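You operate a simulated robot arm through the tools that you are given. There is no shell and no other tool. Be economical: measure what you need, move in short steps, check, and stop when the job is done.

You are at the controls of a simulated two-armed robot. One attempt, no reset.

Task
Take the lid off the blue pot marked size and lay it down on the top of the grey table. Then take the sheet with grey and blue block and put it on the top of the brown bench. Then take the block with gold top on the top of the small black table and put it away on the top of the low dark stand. Then put the jar with white lid on the white rosette with five petals. Then shut the left drawer of dark bench. The order counts. Set down upright: jar with white lid.
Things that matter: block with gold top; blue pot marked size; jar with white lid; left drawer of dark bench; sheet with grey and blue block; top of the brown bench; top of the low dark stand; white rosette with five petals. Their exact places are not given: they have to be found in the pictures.

It is judged by the outcome, as a careful person would: the job done as asked, and still so three seconds after it is handed in. It fails if anything else is knocked over, pushed out of place, dropped, spilled or broken. A push-on lid holds only when it is set on centred and level and pressed home; a screw cap is set on level and turned clockwise until tight. Flat cloth is picked up by pressing the open fingertips on it (5 to 10 N) and closing them slowly along it; thin cloth reads only 2 to 8 mm in the jaws.

Robot
Two 7-joint arms with two-finger parallel grippers on one trunk, on a base that drives. Base frame: it is fixed to the floor where the robot stands at the start and does not move with it; the origin is under the middle of the robot, x ahead of it, y to its left, z up; the surface under the hand at the start is at about z = 900. Units: mm, degrees, N and s.
The left shoulder is at the start at [-82, 119, 851], the right one opposite. With the tool pointing down near the work surface each hand reaches from about 100 to 560 mm from the robot's upright axis, wherever it stands, measured 20 degrees to its own side. Places, roughly: block with gold top (6x6x4 cm) [-700, -1200, 900]; blue pot marked size [500, 0, 1000]; jar with white lid [-500, -2750, 1500]; left drawer of dark bench [3600, 2700, 700]; sheet with grey and blue block (8x8x4 cm) [-400, 1000, 900]; top of the brown bench [400, 3300, 1000]; top of the low dark stand [2400, 2200, 500]; white rosette with five petals (6x6x2 cm) [-500, 1100, 300]. Payload 3.43 kg a hand.
The TCP of each hand is the grasp point between the finger pads, 30 mm short of the fingertips. In the tool frame z runs along the fingers and y along their closing line. The gripper opens to 94 mm. The fingers are 28 mm wide and 10 mm thick; the gripper's body (50 by 96 mm) begins 55 mm behind the TCP.
Orientation is that of the tool frame in the base frame, as [roll, pitch, yaw] about the fixed x, y, z axes, in that order (R = Rz(yaw) Ry(pitch) Rx(roll)). With the fingers straight down and closing along the base's y, the tool's x points along the base's -x, its y along +y and its z along -z.

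Tools
- The arms move only by the tool jog_arm. It takes "left_commands", "right_commands" or both (then of equal length, played together; a hand with none holds still); each is a list of rows, each a list of 7 numbers: the shift along the tool's x, y, z in mm, then the turn, a rotation vector about the tool's x, y, z in degrees, then the opening, from 0 (shut) to 1 (fully open). In form: [[tx, ty, tz, wx, wy, wz, gripper], ...]. A call has 1 to 20 rows; each row shifts and turns the commanded pose from where the row before left it, along the tool's axes as they then stand. Each row takes 0.2 s and may step no farther than 50 mm and 8.6 degrees from the row before; otherwise, or with a gripper value out of range, the whole call is refused. A pose out of reach is approached as far as the arm can. The call stops where the force on the tool passes 40 N (or 10 N more than at its start, if that is more) or the arm is blocked; 0.2 s more then pass. Each finger travels about 153 mm/s and halts on what it meets, pressing with about 37 N; the grip force reading is that of the motor and also rises with nothing between the fingers. The clock runs only during rows and for 0.2 s after the last one: add rows that do not move to give the fingers time. The reply holds the time, the measured pose of the TCP, the force on the tool along the base axes, the opening and the grip force, in the units named above and with some noise, with the torque about the TCP (base axes, N m) and any sound that the robot's microphone picked up.
- Cameras (640 x 400 px; columns grow to the right, rows downward): "scene" is now at [1.6, 53.6, 1550.2]; the picture's right is [0.77, -0.64, 0.00], its down [-0.54, -0.64, -0.55] and it looks along [0.35, 0.42, -0.84] (base axes); focal length 221 px, centre (320, 200). "left" rides on the left gripper at [76, -14, -103] in its tool frame; the picture's right is [0.18, 0.98, 0.00], its down [-0.75, 0.14, -0.64] and it looks along [-0.63, 0.12, 0.77] (tool axes); focal length 243 px, centre (320, 200). "right" rides on the right gripper at [76, 14, -103] in its tool frame; the picture's right is [-0.18, 0.98, 0.00], its down [-0.75, -0.14, -0.64] and it looks along [-0.63, -0.12, 0.77] (tool axes); focal length 243 px, centre (320, 200).
- capture(camera): a new picture of that camera. The clock stands still meanwhile.
- move_column(by): slides the trunk up (or, below 0, down) by that many mm; the arms and the scene camera ride with it, the base frame stays. It gives what a move gives, with no picture.
- base_move(legs): drives the robot by 1 to 6 legs, each [ahead, left, turn to the left] in mm, mm and degrees, along the robot's own axes; the way and the turn of a leg run together, so that a leg with both is an arc; at most 1500 mm and 180 degrees a leg. The arms and the cameras ride along, it lands a little off, and it stops where it bumps. It gives what a move gives.
- head_to(pan, tilt): turns the head with the scene camera to pan (to the left, within 143 degrees either way) and tilt (down, from -29 to 69), counted from straight ahead of the robot. It gives what a move gives.
- measure_at(camera, pixels): for up to 12 pixels [column, row] of the newest picture of that camera ("zoom" is the newest enlarged one), the place [x, y, z] in the base frame of the surface seen there, good to about 2 mm. The clock stands still meanwhile.
- close_up(camera, box): a new picture of the part [left, top, right, bottom] of that camera's present view, enlarged. The clock stands still meanwhile.
- hand_in(): hands the job in; it is judged then, once.

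Go step by step. Measure first, check grasps and placings, and put right what went wrong. The budget is 110 turns and 100 pictures, counting those below and the enlarged ones. Unless the task says otherwise, let go and move clear before handing in.

The tools are called as a command line: name --argument value ..., lists and objects as JSON in quotes. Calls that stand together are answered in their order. jog_arm: Moves the arms, as the interface text tells. Its arguments: {"type":"object","properties":{"left_commands":{"type":"array"},"right_commands":{"type":"array"}},"required":[]} The other tools are called the same way: move_column (by) slides the trunk up or down; base_move (legs) drives the base; head_to (pan, tilt) turns the head that bears the scene camera; capture (camera) takes a picture; measure_at (camera, pixels) gives the place of the surface under pixels of a picture; close_up (camera, box) takes an enlarged picture of a part of a camera's view; hand_in () hands the job in.

At the start:

```text
time: 0.0
left_eef_pos: [243.4, 269.9, 1231.3]
left_tool_rot: [-180.0, 0.0, 180.0]
left_force: [-0.6, -0.3, 0.3]
left_ft_torque: [0.01, 0.02, 0.0]
left_gripper_width: 93.7
left_finger_force: 0.1
right_eef_pos: [293.7, 44.6, 1131.7]
right_tool_rot: [-180.0, 0.0, 179.9]
right_force: [-0.2, 0.8, 0.4]
right_ft_torque: [0.0, 0.02, -0.07]
right_gripper_width: 94.2
right_finger_force: 0.1
trunk travel left (down, up): [-275.0, 60.0]
robot x, y, heading: [-0.8, 1.7, -0.1]
head pan, tilt: [50.1, 56.7]
```

scene: 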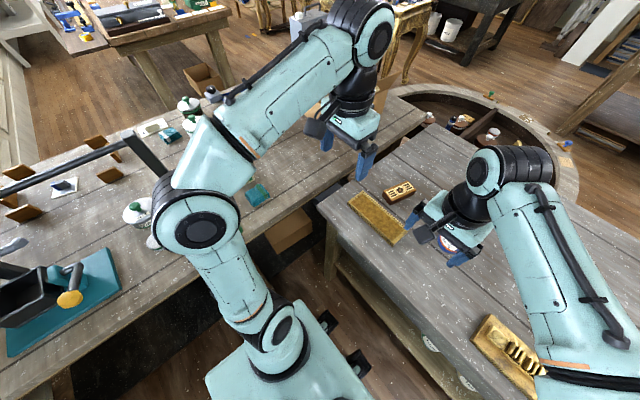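
right: 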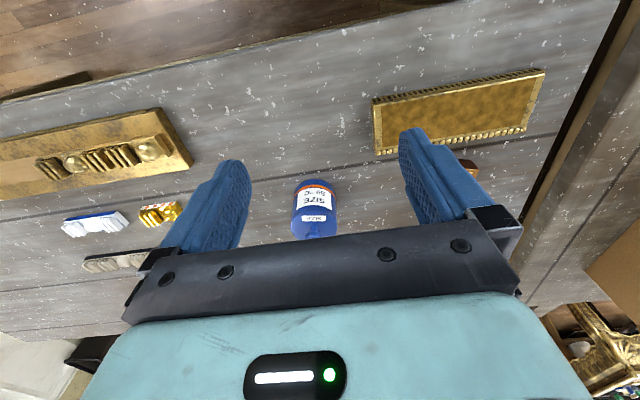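
left: 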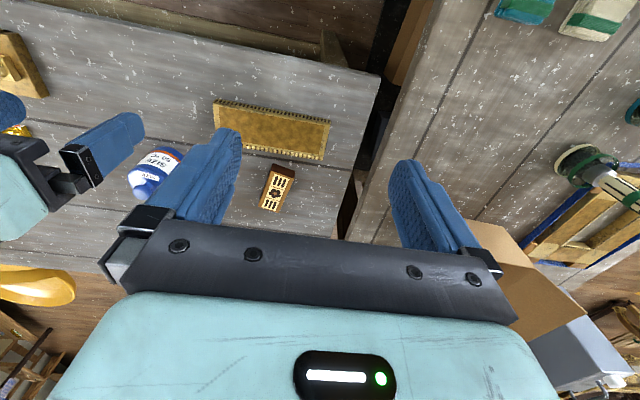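

The right camera shows the blue pot marked SIZE near (315,210). I'll enlarge it, and look at it with the scene camera too.

close_up --camera "right" --box '[240, 150, 400, 250]'

measure_at --camera "right" --pixels '[[315, 230], [314, 220], [314, 205], [315, 190], [315, 183], [295, 210], [335, 210], [280, 200], [350, 200], [250, 110], [320, 140]]'

head_to --pan 0 --tilt 50

capture --camera "scene"

```text
4.00 times, centred on (320, 200) of right
```

zoom: 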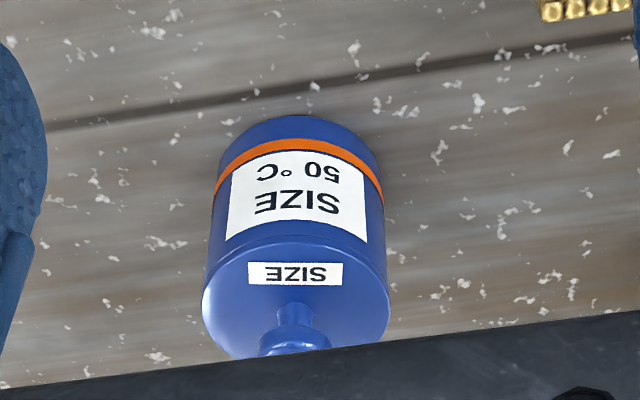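

```text
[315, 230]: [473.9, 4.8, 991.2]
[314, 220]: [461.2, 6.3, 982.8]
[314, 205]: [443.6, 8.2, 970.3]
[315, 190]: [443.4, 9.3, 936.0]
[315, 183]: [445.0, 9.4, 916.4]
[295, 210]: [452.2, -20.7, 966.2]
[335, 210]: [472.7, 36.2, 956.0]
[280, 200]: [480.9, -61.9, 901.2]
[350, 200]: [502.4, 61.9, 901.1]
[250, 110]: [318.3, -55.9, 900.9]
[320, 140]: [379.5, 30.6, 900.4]
```

```text
time: 1.2
left_eef_pos: [244.6, 269.0, 1231.3]
left_tool_rot: [-180.0, 0.1, -179.9]
left_force: [-0.2, 0.0, -0.5]
left_ft_torque: [0.05, 0.01, 0.0]
left_gripper_width: 94.0
left_finger_force: 0.1
right_eef_pos: [294.7, 44.8, 1133.1]
right_tool_rot: [-180.0, 0.0, -180.0]
right_force: [-0.6, 0.2, 0.2]
right_ft_torque: [-0.02, 0.02, 0.01]
right_gripper_width: 93.9
right_finger_force: 0.0
trunk travel left (down, up): [-275.0, 60.0]
robot x, y, heading: [-1.7, -1.1, 0.0]
head pan, tilt: [0.0, 50.0]
```

```text
95 pictures are left
```

scene: 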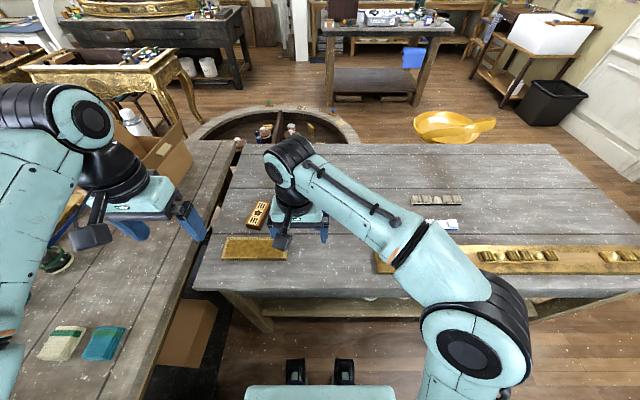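

The pot is centred near [480,7], with its lid top about z 985. I'll move the right hand forward to see the knob.

jog_arm --right_commands '[[-30, 0, 0, 0, 0, 0, 1], [-30, 0, 0, 0, 0, 0, 1], [-30, 0, 0, 0, 0, 0, 1], [0, 0, 0, 0, 0, 0, 1]]'

close_up --camera "right" --box '[240, 110, 400, 210]'

measure_at --camera "zoom" --pixels '[[320, 200], [320, 240], [320, 260], [320, 280], [320, 300], [280, 200], [360, 200], [320, 160], [320, 320], [300, 260], [340, 260], [320, 340]]'

```text
time: 2.2
left_eef_pos: [243.9, 268.7, 1231.9]
left_tool_rot: [-180.0, 0.1, -179.9]
left_force: [-0.3, -0.6, -0.3]
left_ft_torque: [-0.02, 0.0, -0.02]
left_gripper_width: 93.8
left_finger_force: 0.0
right_eef_pos: [385.6, 45.0, 1131.5]
right_tool_rot: [-180.0, 0.0, -179.9]
right_force: [0.2, -0.7, 0.1]
right_ft_torque: [0.0, 0.03, 0.01]
right_gripper_width: 93.8
right_finger_force: 0.1
trunk travel left (down, up): [-275.0, 60.0]
robot x, y, heading: [0.9, 2.0, 0.1]
head pan, tilt: [0.0, 50.0]
```

```text
4.00 times, centred on (320, 160) of right
```

zoom: 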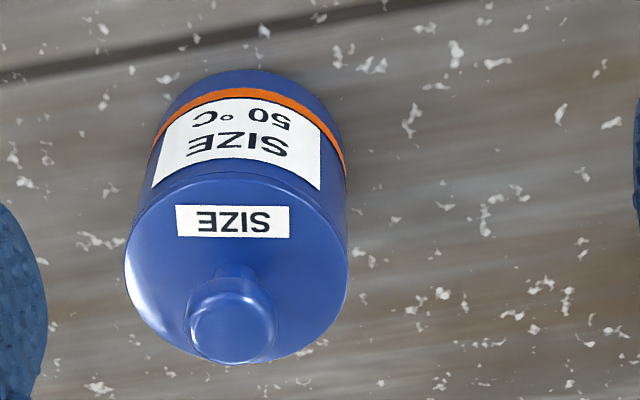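

```text
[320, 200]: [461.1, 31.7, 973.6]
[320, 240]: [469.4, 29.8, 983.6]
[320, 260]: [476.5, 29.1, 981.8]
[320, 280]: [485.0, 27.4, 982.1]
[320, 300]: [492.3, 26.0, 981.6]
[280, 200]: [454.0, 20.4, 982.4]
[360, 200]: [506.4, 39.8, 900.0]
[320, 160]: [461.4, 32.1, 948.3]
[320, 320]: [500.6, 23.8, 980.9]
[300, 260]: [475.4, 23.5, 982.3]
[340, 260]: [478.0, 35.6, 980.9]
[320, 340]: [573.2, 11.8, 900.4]
```

measure_at --camera "zoom" --pixels '[[233, 320], [233, 345], [233, 295], [200, 325], [268, 325], [233, 270], [150, 280], [340, 270], [233, 180]]'

```text
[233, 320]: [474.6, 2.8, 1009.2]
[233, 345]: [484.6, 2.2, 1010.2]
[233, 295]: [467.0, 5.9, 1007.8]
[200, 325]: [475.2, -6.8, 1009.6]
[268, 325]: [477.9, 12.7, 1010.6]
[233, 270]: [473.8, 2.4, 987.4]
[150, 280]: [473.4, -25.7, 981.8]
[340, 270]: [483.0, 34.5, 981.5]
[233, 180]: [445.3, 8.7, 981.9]
```

The knob top is centred at [477,3,1010] and about 24 mm wide. I'll come down over it with the tips at z≈990 and close.

jog_arm --right_commands '[[-31, -14, 0, 0, 0, 0, 1], [-30, -14, 0, 0, 0, 0, 1], [-30, -14, 0, 0, 0, 0, 1], [0, 0, 30, 0, 0, 0, 1], [0, 0, 30, 0, 0, 0, 1], [0, 0, 30, 0, 0, 0, 1], [0, 0, 12, 0, 0, 0, 1], [0, 0, 10, 0, 0, 0, 1], [0, 0, 0, 0, 0, 0, 1]]'

capture --camera "right"

```text
time: 4.2
left_eef_pos: [244.1, 269.9, 1230.8]
left_tool_rot: [-180.0, 0.0, 179.9]
left_force: [-0.4, 0.8, 0.1]
left_ft_torque: [-0.03, 0.01, 0.01]
left_gripper_width: 94.1
left_finger_force: 0.0
right_eef_pos: [425.1, 25.5, 1020.2]
right_tool_rot: [-179.9, 0.0, -180.0]
right_force: [0.3, 0.0, 0.6]
right_ft_torque: [0.01, -0.01, -0.04]
right_gripper_width: 94.2
right_finger_force: 0.3
right hand out of reach, approached as far as the arm can: row 2, 3
trunk travel left (down, up): [-275.0, 60.0]
robot x, y, heading: [-2.3, 0.4, 0.3]
head pan, tilt: [0.0, 50.0]
```

```text
93 pictures are left
```

right: 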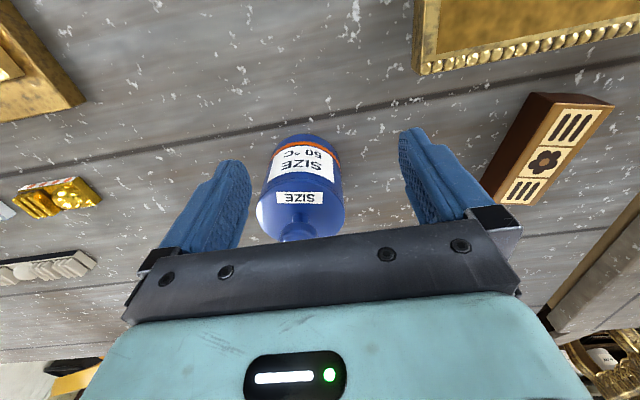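

The hand stopped short at the higher level, at [425,25]. It is lower now, so I'll shift sideways and then forward.

jog_arm --right_commands '[[0, -22, -3, 0, 0, 0, 1], [-20, 0, 0, 0, 0, 0, 1], [-20, 0, 0, 0, 0, 0, 1], [-12, 0, 0, 0, 0, 0, 1], [0, 0, 3, 0, 0, 0, 1], [0, 0, 0, 0, 0, 0, 1]]'

```text
time: 5.6
left_eef_pos: [243.8, 269.3, 1231.7]
left_tool_rot: [-180.0, 0.1, -180.0]
left_force: [-0.8, -1.0, 0.6]
left_ft_torque: [-0.02, 0.03, 0.02]
left_gripper_width: 93.9
left_finger_force: 0.0
right_eef_pos: [475.7, 3.0, 1020.3]
right_tool_rot: [-179.9, 0.0, -179.9]
right_force: [-0.1, -0.4, 0.5]
right_ft_torque: [-0.01, 0.03, -0.01]
right_gripper_width: 93.8
right_finger_force: 0.0
trunk travel left (down, up): [-275.0, 60.0]
robot x, y, heading: [-0.5, 0.3, 0.1]
head pan, tilt: [0.0, 50.0]
```

The hand is in place at [476,3,1020]. I'll close on the knob.

jog_arm --right_commands '[[0, 0, 0, 0, 0, 0, 0.5], [0, 0, 0, 0, 0, 0, 0.2], [0, 0, 0, 0, 0, 0, 0], [0, 0, 0, 0, 0, 0, 0], [0, 0, -2, 0, 0, 0, 0], [0, 0, -2, 0, 0, 0, 0], [0, 0, 0, 0, 0, 0, 0]]'

capture --camera "right"

```text
time: 7.2
left_eef_pos: [244.0, 269.8, 1231.2]
left_tool_rot: [-179.9, 0.0, 180.0]
left_force: [-0.4, 0.6, 0.0]
left_ft_torque: [0.03, 0.01, -0.01]
left_gripper_width: 93.9
left_finger_force: 0.1
right_eef_pos: [476.7, 4.4, 1024.8]
right_tool_rot: [-180.0, 0.0, -180.0]
right_force: [0.7, 0.1, -0.2]
right_ft_torque: [0.0, -0.02, -0.06]
right_gripper_width: 25.9
right_finger_force: 36.7
trunk travel left (down, up): [-275.0, 60.0]
robot x, y, heading: [-0.6, -1.4, -0.2]
head pan, tilt: [0.0, 50.0]
heard: snap
```

```text
92 pictures are left
```

right: 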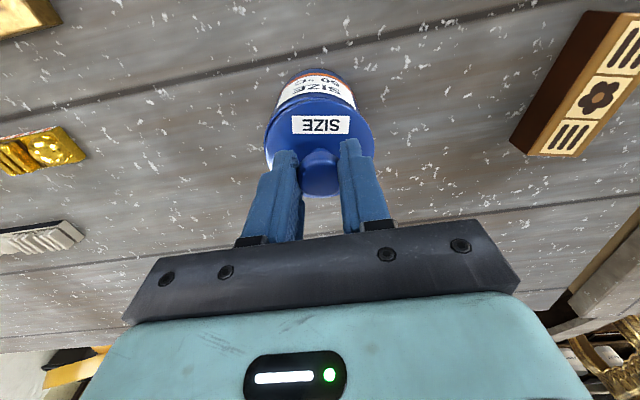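

I heard a snap, which suggests a push-on lid coming free. I'll lift a bit more and look.

jog_arm --right_commands '[[0, 0, -5, 0, 0, 0, 0], [0, 0, -10, 0, 0, 0, 0], [0, 0, -15, 0, 0, 0, 0], [0, 0, 0, 0, 0, 0, 0]]'

capture --camera "right"

close_up --camera "scene" --box '[200, 140, 360, 240]'

```text
time: 8.2
left_eef_pos: [242.6, 269.4, 1231.4]
left_tool_rot: [180.0, 0.0, 180.0]
left_force: [-0.2, 0.0, -0.1]
left_ft_torque: [-0.01, -0.01, 0.01]
left_gripper_width: 94.0
left_finger_force: 0.1
right_eef_pos: [476.2, 3.9, 1054.0]
right_tool_rot: [-179.9, 0.0, -180.0]
right_force: [0.5, 0.8, -0.9]
right_ft_torque: [-0.01, -0.02, 0.02]
right_gripper_width: 26.0
right_finger_force: 37.0
trunk travel left (down, up): [-275.0, 60.0]
robot x, y, heading: [0.8, -2.6, -0.2]
head pan, tilt: [0.0, 50.0]
```

```text
91 pictures are left
```

right: 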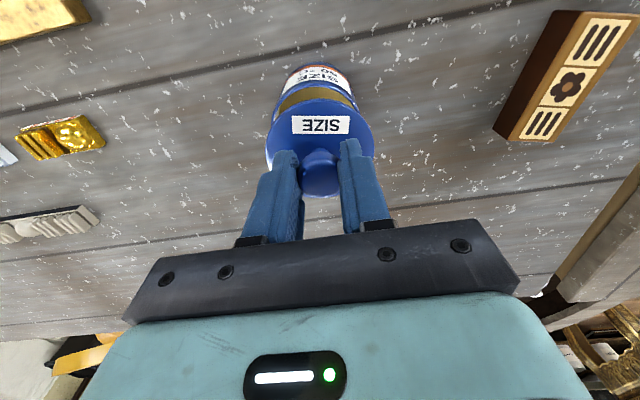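

```text
4.00 times, centred on (280, 190) of scene
```

zoom: 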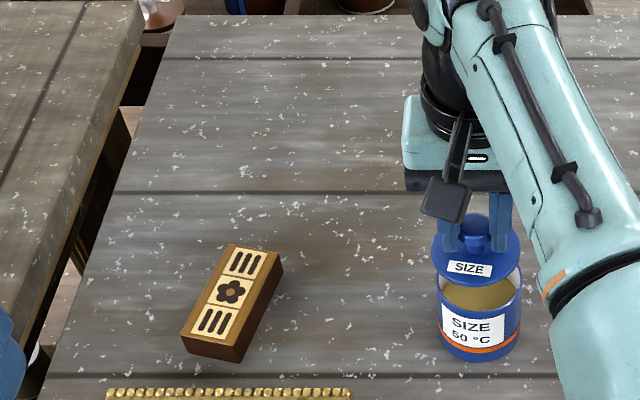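

The lid is off and in hand, and the pot stands still. I'll lift, bring it back to the free wood at [370,10], and lower it.

jog_arm --right_commands '[[0, 0, -15, 0, 0, 0, 0], [30, 2, 0, 0, 0, 0, 0], [30, 2, 0, 0, 0, 0, 0], [30, 2, 0, 0, 0, 0, 0], [16, 0, 0, 0, 0, 0, 0], [0, 0, 30, 0, 0, 0, 0], [0, 0, 30, 0, 0, 0, 0], [0, 0, 20, 0, 0, 0, 0], [0, 0, 0, 0, 0, 0, 0]]'

close_up --camera "scene" --box '[200, 140, 360, 240]'

```text
time: 10.2
left_eef_pos: [242.9, 268.9, 1231.1]
left_tool_rot: [179.9, 0.0, 180.0]
left_force: [0.0, 0.4, 0.2]
left_ft_torque: [-0.02, -0.01, -0.01]
left_gripper_width: 93.9
left_finger_force: 0.1
right_eef_pos: [363.6, 10.9, 986.2]
right_tool_rot: [-180.0, 0.1, 180.0]
right_force: [0.2, 0.0, -0.9]
right_ft_torque: [-0.02, 0.0, -0.03]
right_gripper_width: 25.7
right_finger_force: 37.4
right hand out of reach, approached as far as the arm can: row 1
trunk travel left (down, up): [-275.0, 60.0]
robot x, y, heading: [-0.9, 0.9, 0.1]
head pan, tilt: [0.0, 50.0]
```

```text
4.00 times, centred on (280, 190) of scene
```

zoom: 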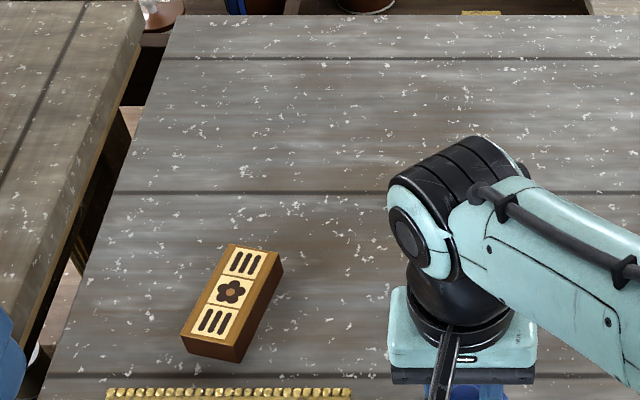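

There is clear wood below. I'll lower in small steps, watching the force.

jog_arm --right_commands '[[0, 0, 15, 0, 0, 0, 0], [0, 0, 10, 0, 0, 0, 0], [0, 0, 5, 0, 0, 0, 0], [0, 0, 3, 0, 0, 0, 0], [0, 0, 0, 0, 0, 0, 0]]'

capture --camera "right"

```text
time: 11.4
left_eef_pos: [243.5, 269.2, 1231.6]
left_tool_rot: [180.0, 0.0, 179.9]
left_force: [-0.1, 0.2, 0.8]
left_ft_torque: [-0.02, 0.0, -0.03]
left_gripper_width: 94.3
left_finger_force: 0.1
right_eef_pos: [364.8, 9.6, 953.5]
right_tool_rot: [-180.0, 0.0, -180.0]
right_force: [0.7, 0.2, -1.1]
right_ft_torque: [0.02, 0.0, -0.02]
right_gripper_width: 25.8
right_finger_force: 37.4
trunk travel left (down, up): [-275.0, 60.0]
robot x, y, heading: [0.4, -3.0, -0.1]
head pan, tilt: [0.0, 50.0]
```

```text
88 pictures are left
```

right: 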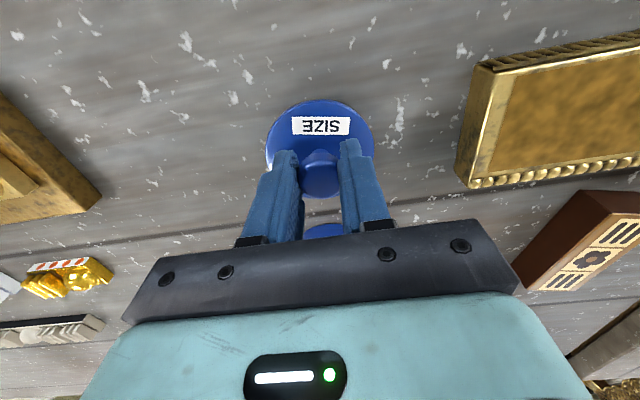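

The lid is close above free wood. I'll creep down until it touches.

jog_arm --right_commands '[[0, 0, 3, 0, 0, 0, 0], [0, 0, 2, 0, 0, 0, 0], [0, 0, 2, 0, 0, 0, 0], [0, 0, 0, 0, 0, 0, 0]]'

```text
time: 12.4
left_eef_pos: [241.6, 268.6, 1232.3]
left_tool_rot: [-180.0, 0.2, 179.9]
left_force: [0.1, -0.4, -0.1]
left_ft_torque: [0.02, 0.03, -0.02]
left_gripper_width: 94.2
left_finger_force: 0.0
right_eef_pos: [365.2, 10.2, 949.1]
right_tool_rot: [179.8, 0.3, 179.9]
right_force: [-0.2, -2.2, 29.6]
right_ft_torque: [0.11, 0.05, 0.0]
right_gripper_width: 25.7
right_finger_force: 37.1
trunk travel left (down, up): [-275.0, 60.0]
robot x, y, heading: [2.0, 1.5, -0.2]
head pan, tilt: [0.0, 50.0]
```

It touched at z≈949 with 30 N. I'll back off 2 mm, open gently and rise.

jog_arm --right_commands '[[0, 0, -2, 0, 0, 0, 0], [0, 0, 0, 0, 0, 0, 0.4], [0, 0, 0, 0, 0, 0, 0.7], [0, 0, 0, 0, 0, 0, 1], [0, 0, -15, 0, 0, 0, 1], [0, 0, -40, 0, 0, 0, 1], [0, 0, -50, 0, 0, 0, 1], [0, 0, -50, 0, 0, 0, 1], [0, 0, -30, 0, 0, 0, 1], [0, 0, 0, 0, 0, 0, 1]]'

capture --camera "right"

head_to --pan 100 --tilt 35

capture --camera "scene"

```text
time: 14.6
left_eef_pos: [243.3, 267.6, 1231.5]
left_tool_rot: [-180.0, 0.1, -180.0]
left_force: [0.1, -0.2, 0.9]
left_ft_torque: [-0.04, 0.01, -0.01]
left_gripper_width: 94.0
left_finger_force: 0.1
right_eef_pos: [362.9, 11.7, 1133.5]
right_tool_rot: [180.0, -0.1, 180.0]
right_force: [0.8, 0.5, -0.7]
right_ft_torque: [0.03, -0.03, 0.03]
right_gripper_width: 93.7
right_finger_force: 0.0
trunk travel left (down, up): [-275.0, 60.0]
robot x, y, heading: [-1.3, 1.7, -0.3]
head pan, tilt: [0.0, 50.0]
```

```text
87 pictures are left
```

right: 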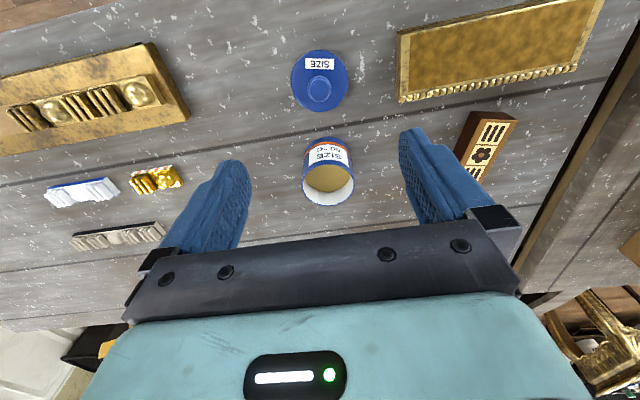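

```text
time: 16.3
left_eef_pos: [243.8, 269.9, 1231.4]
left_tool_rot: [-180.0, 0.0, 180.0]
left_force: [0.3, 0.1, -0.8]
left_ft_torque: [-0.02, 0.0, 0.0]
left_gripper_width: 94.1
left_finger_force: 0.0
right_eef_pos: [363.4, 12.4, 1134.6]
right_tool_rot: [-180.0, 0.0, 179.9]
right_force: [-0.6, -0.6, 0.6]
right_ft_torque: [-0.02, 0.03, 0.0]
right_gripper_width: 93.9
right_finger_force: 0.0
trunk travel left (down, up): [-275.0, 60.0]
robot x, y, heading: [1.5, -0.9, 0.1]
head pan, tilt: [100.0, 35.0]
```

```text
86 pictures are left
```

scene: 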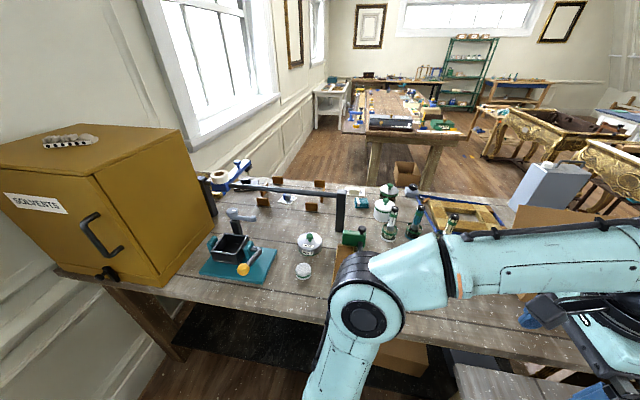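

The lid lies safely. Next is the sheet, so I'll enlarge the left table around (290,200).

close_up --camera "scene" --box '[190, 155, 350, 255]'

close_up --camera "scene" --box '[340, 70, 500, 170]'

measure_at --camera "scene" --pixels '[[287, 198], [262, 203], [312, 207], [290, 190], [330, 270], [180, 280], [345, 290], [270, 220], [405, 125], [380, 112]]'

```text
4.00 times, centred on (270, 205) of scene
```

zoom: 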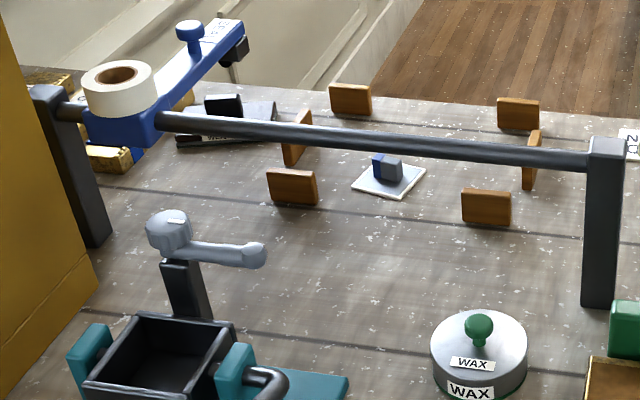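

```text
4.00 times, centred on (420, 120) of scene
```

zoom: 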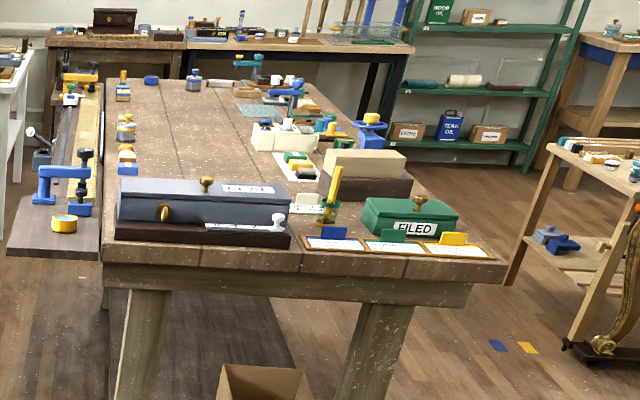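

```text
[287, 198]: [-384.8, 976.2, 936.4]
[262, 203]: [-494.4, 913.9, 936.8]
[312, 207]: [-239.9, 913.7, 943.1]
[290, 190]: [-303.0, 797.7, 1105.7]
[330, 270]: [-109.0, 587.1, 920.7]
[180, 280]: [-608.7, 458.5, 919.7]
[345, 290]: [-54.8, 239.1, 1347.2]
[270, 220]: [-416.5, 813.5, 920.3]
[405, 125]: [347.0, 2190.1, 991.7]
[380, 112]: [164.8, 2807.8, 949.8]
```

The sheet is at about [-385,976,936], behind a bar and among small fence tiles. I'll survey the room before driving.

head_to --pan 45 --tilt 25

capture --camera "scene"

head_to --pan -60 --tilt 30

capture --camera "scene"

head_to --pan -140 --tilt 30

capture --camera "scene"

head_to --pan 143 --tilt 40

capture --camera "scene"

```text
time: 17.6
left_eef_pos: [243.7, 269.8, 1231.2]
left_tool_rot: [180.0, 0.1, -180.0]
left_force: [0.0, 0.8, 0.2]
left_ft_torque: [0.03, 0.0, -0.02]
left_gripper_width: 93.9
left_finger_force: 0.0
right_eef_pos: [363.7, 11.2, 1134.8]
right_tool_rot: [-180.0, 0.1, -180.0]
right_force: [0.0, -0.3, 0.7]
right_ft_torque: [0.01, -0.01, -0.03]
right_gripper_width: 93.8
right_finger_force: 0.0
trunk travel left (down, up): [-275.0, 60.0]
robot x, y, heading: [-3.0, -0.8, 0.2]
head pan, tilt: [45.0, 25.0]
```

```text
83 pictures are left
```

scene: 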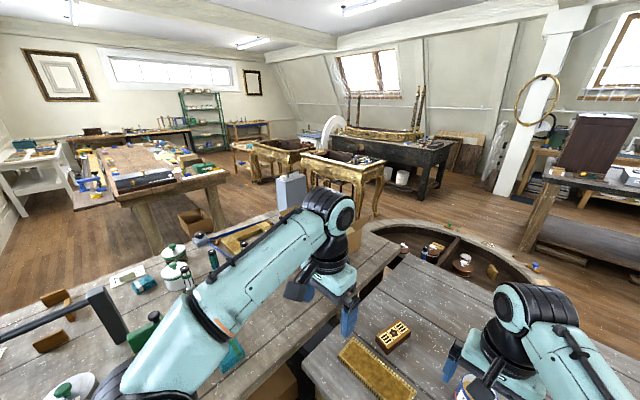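

```text
time: 19.4
left_eef_pos: [244.9, 269.2, 1231.0]
left_tool_rot: [180.0, 0.0, -180.0]
left_force: [0.0, 0.2, 0.4]
left_ft_torque: [0.02, 0.0, 0.02]
left_gripper_width: 93.9
left_finger_force: 0.1
right_eef_pos: [363.0, 11.2, 1135.5]
right_tool_rot: [-179.9, 0.0, -179.9]
right_force: [0.2, -0.1, 0.1]
right_ft_torque: [-0.01, 0.0, -0.01]
right_gripper_width: 94.0
right_finger_force: 0.0
trunk travel left (down, up): [-275.0, 60.0]
robot x, y, heading: [3.0, 2.4, -0.1]
head pan, tilt: [-60.0, 30.0]
```

```text
82 pictures are left
```

scene: 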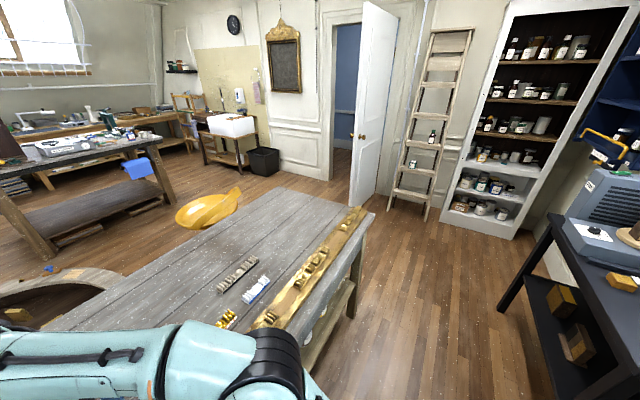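

```text
time: 20.9
left_eef_pos: [244.5, 269.2, 1231.6]
left_tool_rot: [-180.0, 0.0, -179.9]
left_force: [-0.2, 0.2, 0.7]
left_ft_torque: [0.01, 0.0, 0.03]
left_gripper_width: 94.3
left_finger_force: 0.1
right_eef_pos: [364.5, 11.6, 1134.7]
right_tool_rot: [-180.0, 0.0, 180.0]
right_force: [-0.3, -0.6, -0.1]
right_ft_torque: [0.01, -0.01, 0.0]
right_gripper_width: 94.0
right_finger_force: 0.0
trunk travel left (down, up): [-275.0, 60.0]
robot x, y, heading: [-3.0, -1.8, 0.0]
head pan, tilt: [-140.0, 30.0]
```

```text
81 pictures are left
```

scene: 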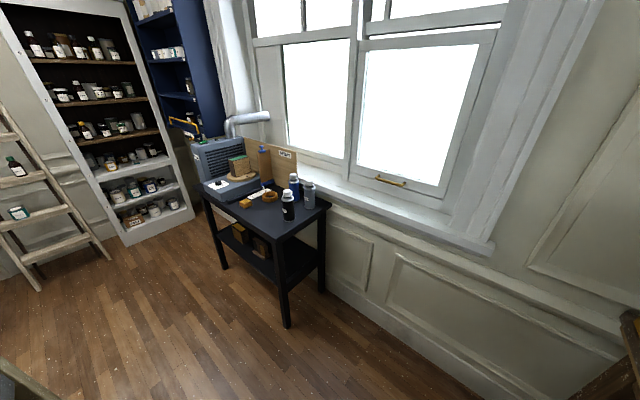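

```text
time: 24.8
left_eef_pos: [243.5, 270.2, 1231.0]
left_tool_rot: [-180.0, -0.1, 180.0]
left_force: [-0.7, -0.2, 0.5]
left_ft_torque: [0.02, 0.02, 0.0]
left_gripper_width: 93.9
left_finger_force: 0.0
right_eef_pos: [362.1, 12.0, 1133.8]
right_tool_rot: [179.9, 0.0, -180.0]
right_force: [-0.8, 0.0, -0.1]
right_ft_torque: [0.02, -0.01, 0.01]
right_gripper_width: 94.2
right_finger_force: 0.1
trunk travel left (down, up): [-275.0, 60.0]
robot x, y, heading: [1.2, 3.6, -0.1]
head pan, tilt: [143.0, 40.0]
```

```text
80 pictures are left
```

scene: 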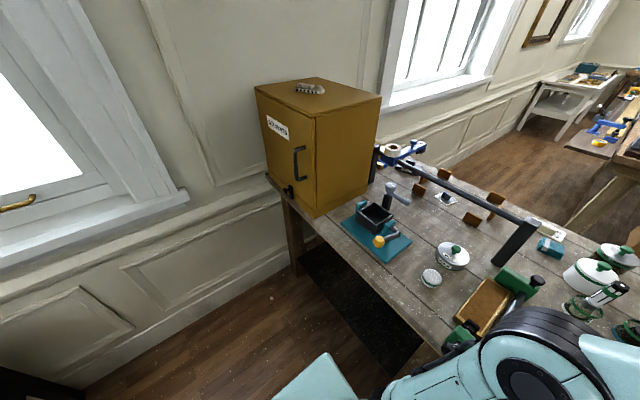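

The left table abuts the left wall. I'll measure its edges, the dark thing below it and the sheet in this newest view.

measure_at --camera "scene" --pixels '[[360, 290], [400, 330], [320, 270], [446, 198], [440, 190], [520, 240], [385, 155], [570, 220], [295, 225], [250, 310], [405, 315], [590, 195]]'

close_up --camera "scene" --box '[400, 150, 560, 250]'

```text
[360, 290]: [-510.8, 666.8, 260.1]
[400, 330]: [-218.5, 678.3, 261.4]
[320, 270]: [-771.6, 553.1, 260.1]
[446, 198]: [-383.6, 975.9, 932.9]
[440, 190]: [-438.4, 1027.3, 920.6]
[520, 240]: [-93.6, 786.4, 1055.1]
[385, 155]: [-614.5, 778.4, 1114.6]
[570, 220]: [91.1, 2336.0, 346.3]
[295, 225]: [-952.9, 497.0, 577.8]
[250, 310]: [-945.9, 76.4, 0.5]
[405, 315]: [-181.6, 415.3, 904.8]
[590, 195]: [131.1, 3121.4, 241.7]
```

```text
4.00 times, centred on (480, 200) of scene
```

zoom: 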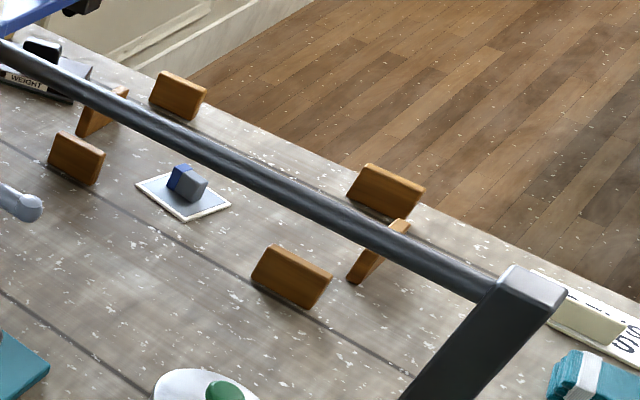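

Left table: top at z 920, front edge y≈415, lower shelf at z 260. It is best reached from its back side, so I'll map a route around it.

head_to --pan 40 --tilt 25

capture --camera "scene"

measure_at --camera "scene" --pixels '[[300, 245], [225, 270], [395, 250], [440, 225], [550, 265], [580, 285], [230, 240], [420, 215], [500, 245], [190, 210], [365, 240], [570, 225]]'

head_to --pan -40 --tilt 30

capture --camera "scene"

```text
time: 26.6
left_eef_pos: [244.2, 269.6, 1230.3]
left_tool_rot: [-180.0, 0.0, 179.9]
left_force: [-0.2, 0.3, 0.6]
left_ft_torque: [0.01, -0.02, 0.03]
left_gripper_width: 94.2
left_finger_force: 0.0
right_eef_pos: [364.2, 11.4, 1134.9]
right_tool_rot: [180.0, 0.0, -180.0]
right_force: [0.4, 0.0, 0.1]
right_ft_torque: [0.01, 0.0, -0.05]
right_gripper_width: 94.3
right_finger_force: 0.0
trunk travel left (down, up): [-275.0, 60.0]
robot x, y, heading: [-0.3, -1.7, -0.1]
head pan, tilt: [40.0, 25.0]
```

```text
78 pictures are left
```

scene: 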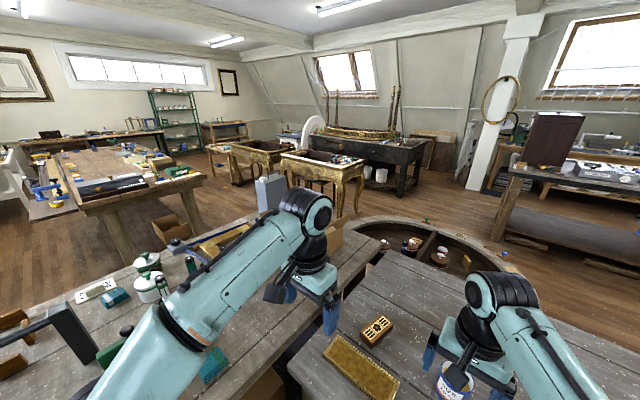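

```text
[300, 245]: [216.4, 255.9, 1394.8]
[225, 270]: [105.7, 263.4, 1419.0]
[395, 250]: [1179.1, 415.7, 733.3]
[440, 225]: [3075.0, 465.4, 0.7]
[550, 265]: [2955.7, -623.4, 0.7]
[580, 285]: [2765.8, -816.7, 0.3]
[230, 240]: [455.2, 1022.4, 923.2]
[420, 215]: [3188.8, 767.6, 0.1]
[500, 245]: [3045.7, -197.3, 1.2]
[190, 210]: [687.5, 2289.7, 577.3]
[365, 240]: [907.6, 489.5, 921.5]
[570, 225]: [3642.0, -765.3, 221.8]
```

```text
time: 28.1
left_eef_pos: [244.6, 269.3, 1231.1]
left_tool_rot: [180.0, 0.0, 180.0]
left_force: [-0.6, -0.7, -1.1]
left_ft_torque: [-0.04, 0.0, -0.01]
left_gripper_width: 94.0
left_finger_force: 0.2
right_eef_pos: [362.6, 11.4, 1134.5]
right_tool_rot: [-180.0, -0.1, 180.0]
right_force: [-0.1, -0.2, -0.8]
right_ft_torque: [0.02, -0.01, 0.0]
right_gripper_width: 94.1
right_finger_force: 0.0
trunk travel left (down, up): [-275.0, 60.0]
robot x, y, heading: [1.3, 0.3, 0.2]
head pan, tilt: [-40.0, 30.0]
```

```text
77 pictures are left
```

scene: 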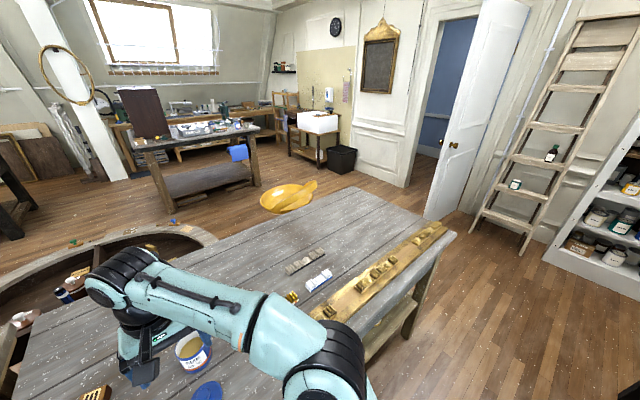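

I'll measure the front table's corners, the round bench, the yellow bowl and the stand in this view.

measure_at --camera "scene" --pixels '[[455, 235], [355, 188], [285, 205], [285, 215], [200, 232], [210, 240], [60, 268], [152, 200], [250, 186], [530, 255], [250, 270], [120, 245]]'

head_to --pan 15 --tilt 30

capture --camera "scene"

```text
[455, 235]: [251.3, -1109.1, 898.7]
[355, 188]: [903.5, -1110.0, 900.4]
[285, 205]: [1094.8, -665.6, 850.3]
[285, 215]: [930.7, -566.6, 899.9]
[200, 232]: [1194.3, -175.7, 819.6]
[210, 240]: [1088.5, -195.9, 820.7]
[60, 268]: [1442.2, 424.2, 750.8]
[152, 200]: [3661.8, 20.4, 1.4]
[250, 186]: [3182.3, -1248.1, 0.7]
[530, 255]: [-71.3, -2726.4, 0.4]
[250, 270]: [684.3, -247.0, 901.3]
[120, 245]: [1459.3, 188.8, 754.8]
```

```text
time: 29.4
left_eef_pos: [243.2, 269.0, 1231.2]
left_tool_rot: [-180.0, 0.0, 180.0]
left_force: [-0.2, 0.7, 0.6]
left_ft_torque: [0.01, -0.01, -0.02]
left_gripper_width: 94.1
left_finger_force: 0.0
right_eef_pos: [363.7, 11.9, 1134.4]
right_tool_rot: [-179.9, 0.0, 179.9]
right_force: [-0.6, 0.1, -0.1]
right_ft_torque: [0.01, -0.01, 0.0]
right_gripper_width: 94.1
right_finger_force: 0.2
trunk travel left (down, up): [-275.0, 60.0]
robot x, y, heading: [0.4, -1.1, 0.1]
head pan, tilt: [15.0, 30.0]
```

```text
76 pictures are left
```

scene: 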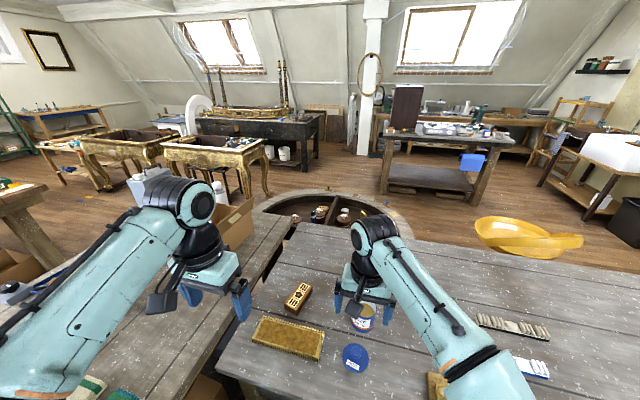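

Now the round bench's outline, the gold table legs and the boxes.

measure_at --camera "scene" --pixels '[[330, 190], [265, 205], [395, 215], [405, 235], [250, 215], [270, 192], [225, 228], [530, 245], [480, 232], [385, 188], [240, 195], [180, 185]]'

close_up --camera "scene" --box '[120, 100, 440, 300]'

```text
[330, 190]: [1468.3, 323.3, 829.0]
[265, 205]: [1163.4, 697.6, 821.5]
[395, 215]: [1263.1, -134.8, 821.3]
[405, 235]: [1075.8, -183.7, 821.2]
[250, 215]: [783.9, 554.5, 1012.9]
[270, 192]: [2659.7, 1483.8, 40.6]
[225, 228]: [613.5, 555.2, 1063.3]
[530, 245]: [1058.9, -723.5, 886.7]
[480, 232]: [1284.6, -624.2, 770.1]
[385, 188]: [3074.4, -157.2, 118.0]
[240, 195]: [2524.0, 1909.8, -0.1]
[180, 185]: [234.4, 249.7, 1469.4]
```

```text
2.00 times, centred on (280, 200) of scene
```

zoom: 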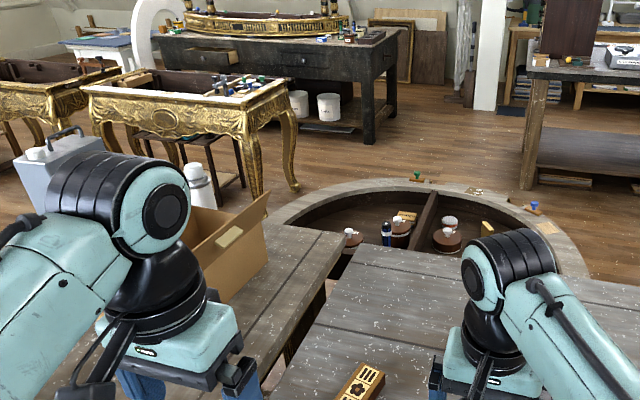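

The route out is along the front table's front edge to the right, around behind it, then left. I'll bring the right hand in and check the black table and the shelf first.

jog_arm --right_commands '[[0, 0, -30, 0, 0, 0, 1], [20, -40, -30, 0, 0, 0, 1], [20, -45, -37, 0, 0, 0, 1], [20, -45, 0, 0, 0, 0, 1], [20, -45, 0, 0, 0, 0, 1], [20, -45, 0, 0, 0, 0, 1], [20, -45, 0, 0, 0, 0, 1], [0, 0, 0, 0, 0, 0, 1]]'

head_to --pan -118 --tilt 25

capture --camera "scene"

close_up --camera "scene" --box '[310, 120, 470, 220]'

```text
refused: row 2 steps farther than a row can; nothing moved
```

```text
time: 31.5
left_eef_pos: [244.8, 270.3, 1231.2]
left_tool_rot: [-180.0, 0.0, -180.0]
left_force: [0.3, 0.7, 0.6]
left_ft_torque: [-0.02, -0.01, 0.01]
left_gripper_width: 93.8
left_finger_force: 0.0
right_eef_pos: [363.9, 11.7, 1135.4]
right_tool_rot: [-179.9, 0.1, -180.0]
right_force: [0.0, 0.0, 0.1]
right_ft_torque: [0.01, 0.0, -0.01]
right_gripper_width: 94.0
right_finger_force: 0.1
trunk travel left (down, up): [-275.0, 60.0]
robot x, y, heading: [-0.7, -1.5, 0.3]
head pan, tilt: [-118.0, 25.0]
```

```text
74 pictures are left
```

scene: 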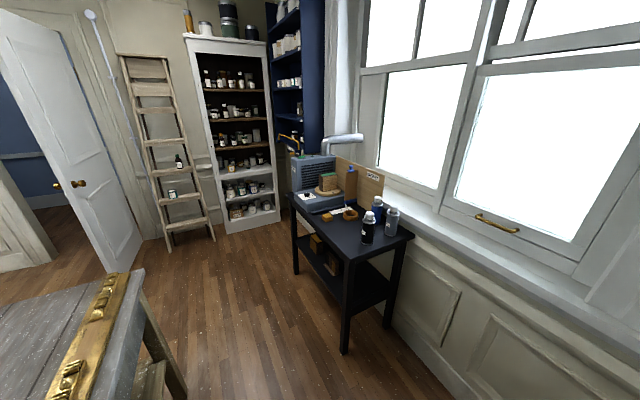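

```text
4.00 times, centred on (390, 170) of scene
```

zoom: 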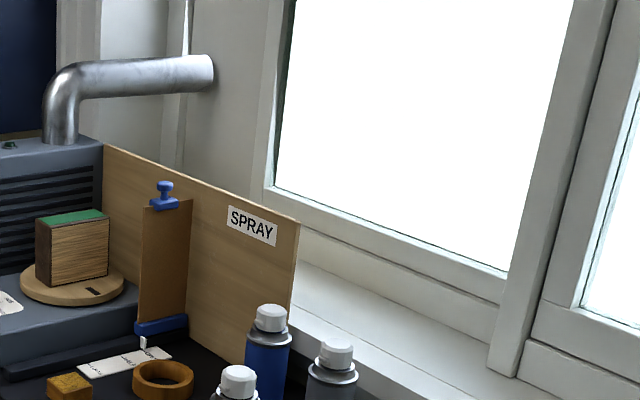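

The gold-topped block shows at zoom (68,385), next to a wooden ring. I'll measure it and the table corners, and bring the right hand in.

measure_at --camera "scene" --pixels '[[327, 215], [290, 195], [345, 260], [412, 235], [345, 350], [210, 245], [230, 230], [265, 222], [135, 270], [178, 395], [373, 210], [350, 214]]'

close_up --camera "scene" --box '[205, 60, 285, 110]'

jog_arm --right_commands '[[0, 0, -30, 0, 0, 0, 1], [15, -35, -20, 0, 0, 0, 1], [15, -35, -20, 0, 0, 0, 1], [15, -45, 0, 0, 0, 0, 1], [15, -45, 0, 0, 0, 0, 1], [15, -45, 0, 0, 0, 0, 1], [15, -45, 0, 0, 0, 0, 1], [0, 0, 0, 0, 0, 0, 1]]'

```text
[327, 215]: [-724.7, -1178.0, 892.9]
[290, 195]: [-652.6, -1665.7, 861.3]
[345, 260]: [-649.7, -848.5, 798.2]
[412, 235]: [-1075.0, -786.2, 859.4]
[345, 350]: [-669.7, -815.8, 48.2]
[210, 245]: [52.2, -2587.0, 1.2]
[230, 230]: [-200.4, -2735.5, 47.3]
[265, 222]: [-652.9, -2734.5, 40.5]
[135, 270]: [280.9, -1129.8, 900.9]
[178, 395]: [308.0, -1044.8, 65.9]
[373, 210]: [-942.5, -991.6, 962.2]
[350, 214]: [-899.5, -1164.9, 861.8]
```

```text
8.00 times, centred on (245, 85) of scene
```

zoom: 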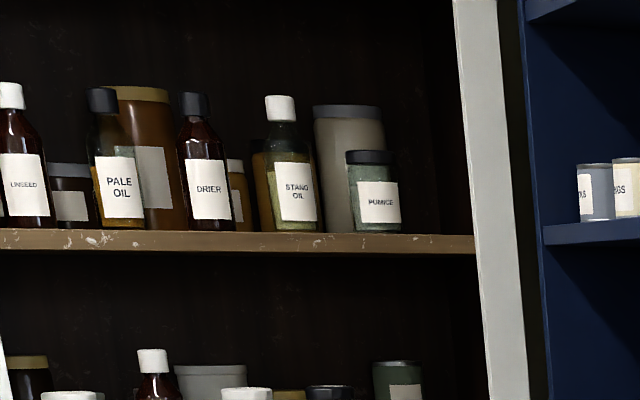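

```text
time: 33.3
left_eef_pos: [244.1, 269.5, 1230.8]
left_tool_rot: [-180.0, 0.0, -179.9]
left_force: [-1.0, -0.7, 0.2]
left_ft_torque: [0.01, -0.02, 0.0]
left_gripper_width: 93.7
left_finger_force: 0.1
right_eef_pos: [275.7, -239.8, 1202.2]
right_tool_rot: [-180.0, 0.0, -180.0]
right_force: [1.1, -1.1, -0.4]
right_ft_torque: [-0.02, -0.02, 0.01]
right_gripper_width: 93.8
right_finger_force: 0.0
trunk travel left (down, up): [-275.0, 60.0]
robot x, y, heading: [1.8, -0.1, 0.1]
head pan, tilt: [-118.0, 25.0]
```

The corridor is clear: black table x≤-650, front table x≥250. I'll drive around the front table's right end.

base_move --legs '[[-150, 0, 0], [0, -1450, 0], [1500, 0, 0], [550, 0, 0]]'

head_to --pan 70 --tilt 30

capture --camera "scene"

```text
time: 56.8
left_eef_pos: [2119.2, -1151.2, 1230.1]
left_tool_rot: [180.0, -0.1, -179.2]
left_force: [-0.6, 0.2, -0.2]
left_ft_torque: [0.01, 0.01, 0.0]
left_gripper_width: 94.0
left_finger_force: 0.1
right_eef_pos: [2159.4, -1659.8, 1203.2]
right_tool_rot: [180.0, 0.0, -179.2]
right_force: [-0.5, -0.2, 0.3]
right_ft_torque: [-0.02, 0.03, 0.0]
right_gripper_width: 94.0
right_finger_force: 0.1
trunk travel left (down, up): [-275.0, 60.0]
robot x, y, heading: [1876.4, -1428.0, 0.9]
head pan, tilt: [-118.0, 25.0]
```

```text
time: 59.6
left_eef_pos: [2119.6, -1150.5, 1231.0]
left_tool_rot: [180.0, 0.1, -179.2]
left_force: [0.1, -0.4, 0.2]
left_ft_torque: [0.01, -0.02, 0.03]
left_gripper_width: 94.0
left_finger_force: 0.0
right_eef_pos: [2157.6, -1660.5, 1204.0]
right_tool_rot: [-180.0, 0.0, -179.3]
right_force: [-0.3, -0.4, 0.4]
right_ft_torque: [-0.01, 0.01, 0.01]
right_gripper_width: 94.1
right_finger_force: 0.0
trunk travel left (down, up): [-275.0, 60.0]
robot x, y, heading: [1881.0, -1423.2, 0.9]
head pan, tilt: [70.0, 30.0]
```

```text
71 pictures are left
```

scene: 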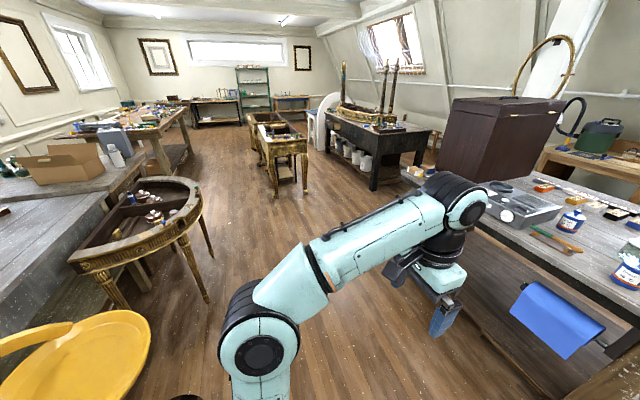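

There is an aisle ahead to the left. I'll measure the bench's outer edge, the bowl, the right table's edge and the gold table leg.

measure_at --camera "scene" --pixels '[[202, 205], [207, 298], [150, 345], [500, 240], [600, 350], [275, 195], [305, 193], [185, 180], [372, 188], [115, 250], [135, 165], [480, 285]]'

```text
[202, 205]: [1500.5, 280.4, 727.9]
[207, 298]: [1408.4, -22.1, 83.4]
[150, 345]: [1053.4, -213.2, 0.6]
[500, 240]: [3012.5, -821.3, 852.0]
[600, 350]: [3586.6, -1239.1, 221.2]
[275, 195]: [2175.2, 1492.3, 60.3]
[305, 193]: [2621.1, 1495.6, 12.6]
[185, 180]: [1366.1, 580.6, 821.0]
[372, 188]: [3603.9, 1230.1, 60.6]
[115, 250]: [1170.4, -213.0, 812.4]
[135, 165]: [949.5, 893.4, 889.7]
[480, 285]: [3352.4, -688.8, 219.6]
```

The aisle is wide enough. I'll strafe left past the round bench, then to the left table's back corner, and turn to face it (-90°).

base_move --legs '[[0, 1450, -0.9], [0, 950, 0], [-350, 250, 0], [0, 450, 0], [0, 0, -90]]'

head_to --pan -60 --tilt 30

capture --camera "scene"

```text
time: 91.1
left_eef_pos: [1756.1, 1421.4, 1230.9]
left_tool_rot: [-180.0, 0.0, 90.0]
left_force: [1.3, -0.3, 0.4]
left_ft_torque: [-0.01, -0.01, 0.01]
left_gripper_width: 93.9
left_finger_force: 0.1
right_eef_pos: [1247.3, 1391.9, 1203.4]
right_tool_rot: [180.0, 0.0, 90.0]
right_force: [-1.0, -0.7, 0.3]
right_ft_torque: [-0.02, -0.01, 0.0]
right_gripper_width: 94.2
right_finger_force: 0.1
trunk travel left (down, up): [-275.0, 60.0]
robot x, y, heading: [1487.4, 1663.9, -90.0]
head pan, tilt: [70.0, 30.0]
```

```text
time: 93.2
left_eef_pos: [1757.2, 1422.4, 1231.1]
left_tool_rot: [180.0, 0.0, 90.0]
left_force: [0.4, -0.1, 0.2]
left_ft_torque: [-0.02, 0.0, -0.02]
left_gripper_width: 94.1
left_finger_force: 0.1
right_eef_pos: [1246.1, 1390.8, 1203.3]
right_tool_rot: [-180.0, -0.1, 90.0]
right_force: [0.6, 0.0, -0.4]
right_ft_torque: [0.01, 0.02, 0.01]
right_gripper_width: 93.9
right_finger_force: 0.0
trunk travel left (down, up): [-275.0, 60.0]
robot x, y, heading: [1489.4, 1664.9, -90.1]
head pan, tilt: [-60.0, 30.0]
```

```text
70 pictures are left
```

scene: 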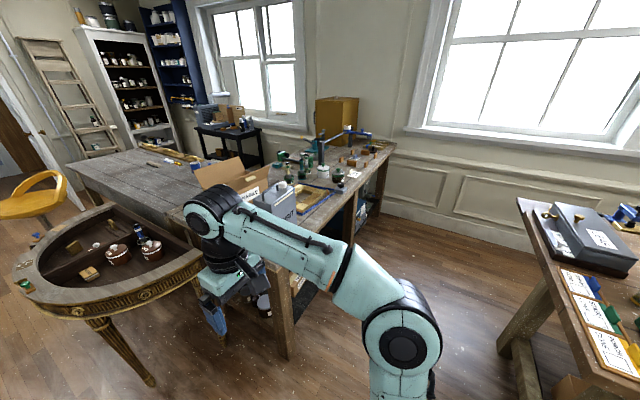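

The aisle between the left table and the brown bench is visible. I'll measure their edges and then move along it.

measure_at --camera "scene" --pixels '[[285, 275], [395, 150], [350, 185], [285, 350], [520, 205], [535, 320], [600, 370], [555, 260], [355, 158], [330, 205], [380, 215], [450, 220]]'

```text
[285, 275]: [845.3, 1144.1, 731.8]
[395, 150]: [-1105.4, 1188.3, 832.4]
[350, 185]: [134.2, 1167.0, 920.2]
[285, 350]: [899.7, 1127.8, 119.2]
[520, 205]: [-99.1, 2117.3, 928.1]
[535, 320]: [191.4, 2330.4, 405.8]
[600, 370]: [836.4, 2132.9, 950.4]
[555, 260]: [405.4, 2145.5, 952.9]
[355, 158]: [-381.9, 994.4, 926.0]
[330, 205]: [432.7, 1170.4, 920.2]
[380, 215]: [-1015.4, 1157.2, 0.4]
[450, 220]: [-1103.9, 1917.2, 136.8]
```

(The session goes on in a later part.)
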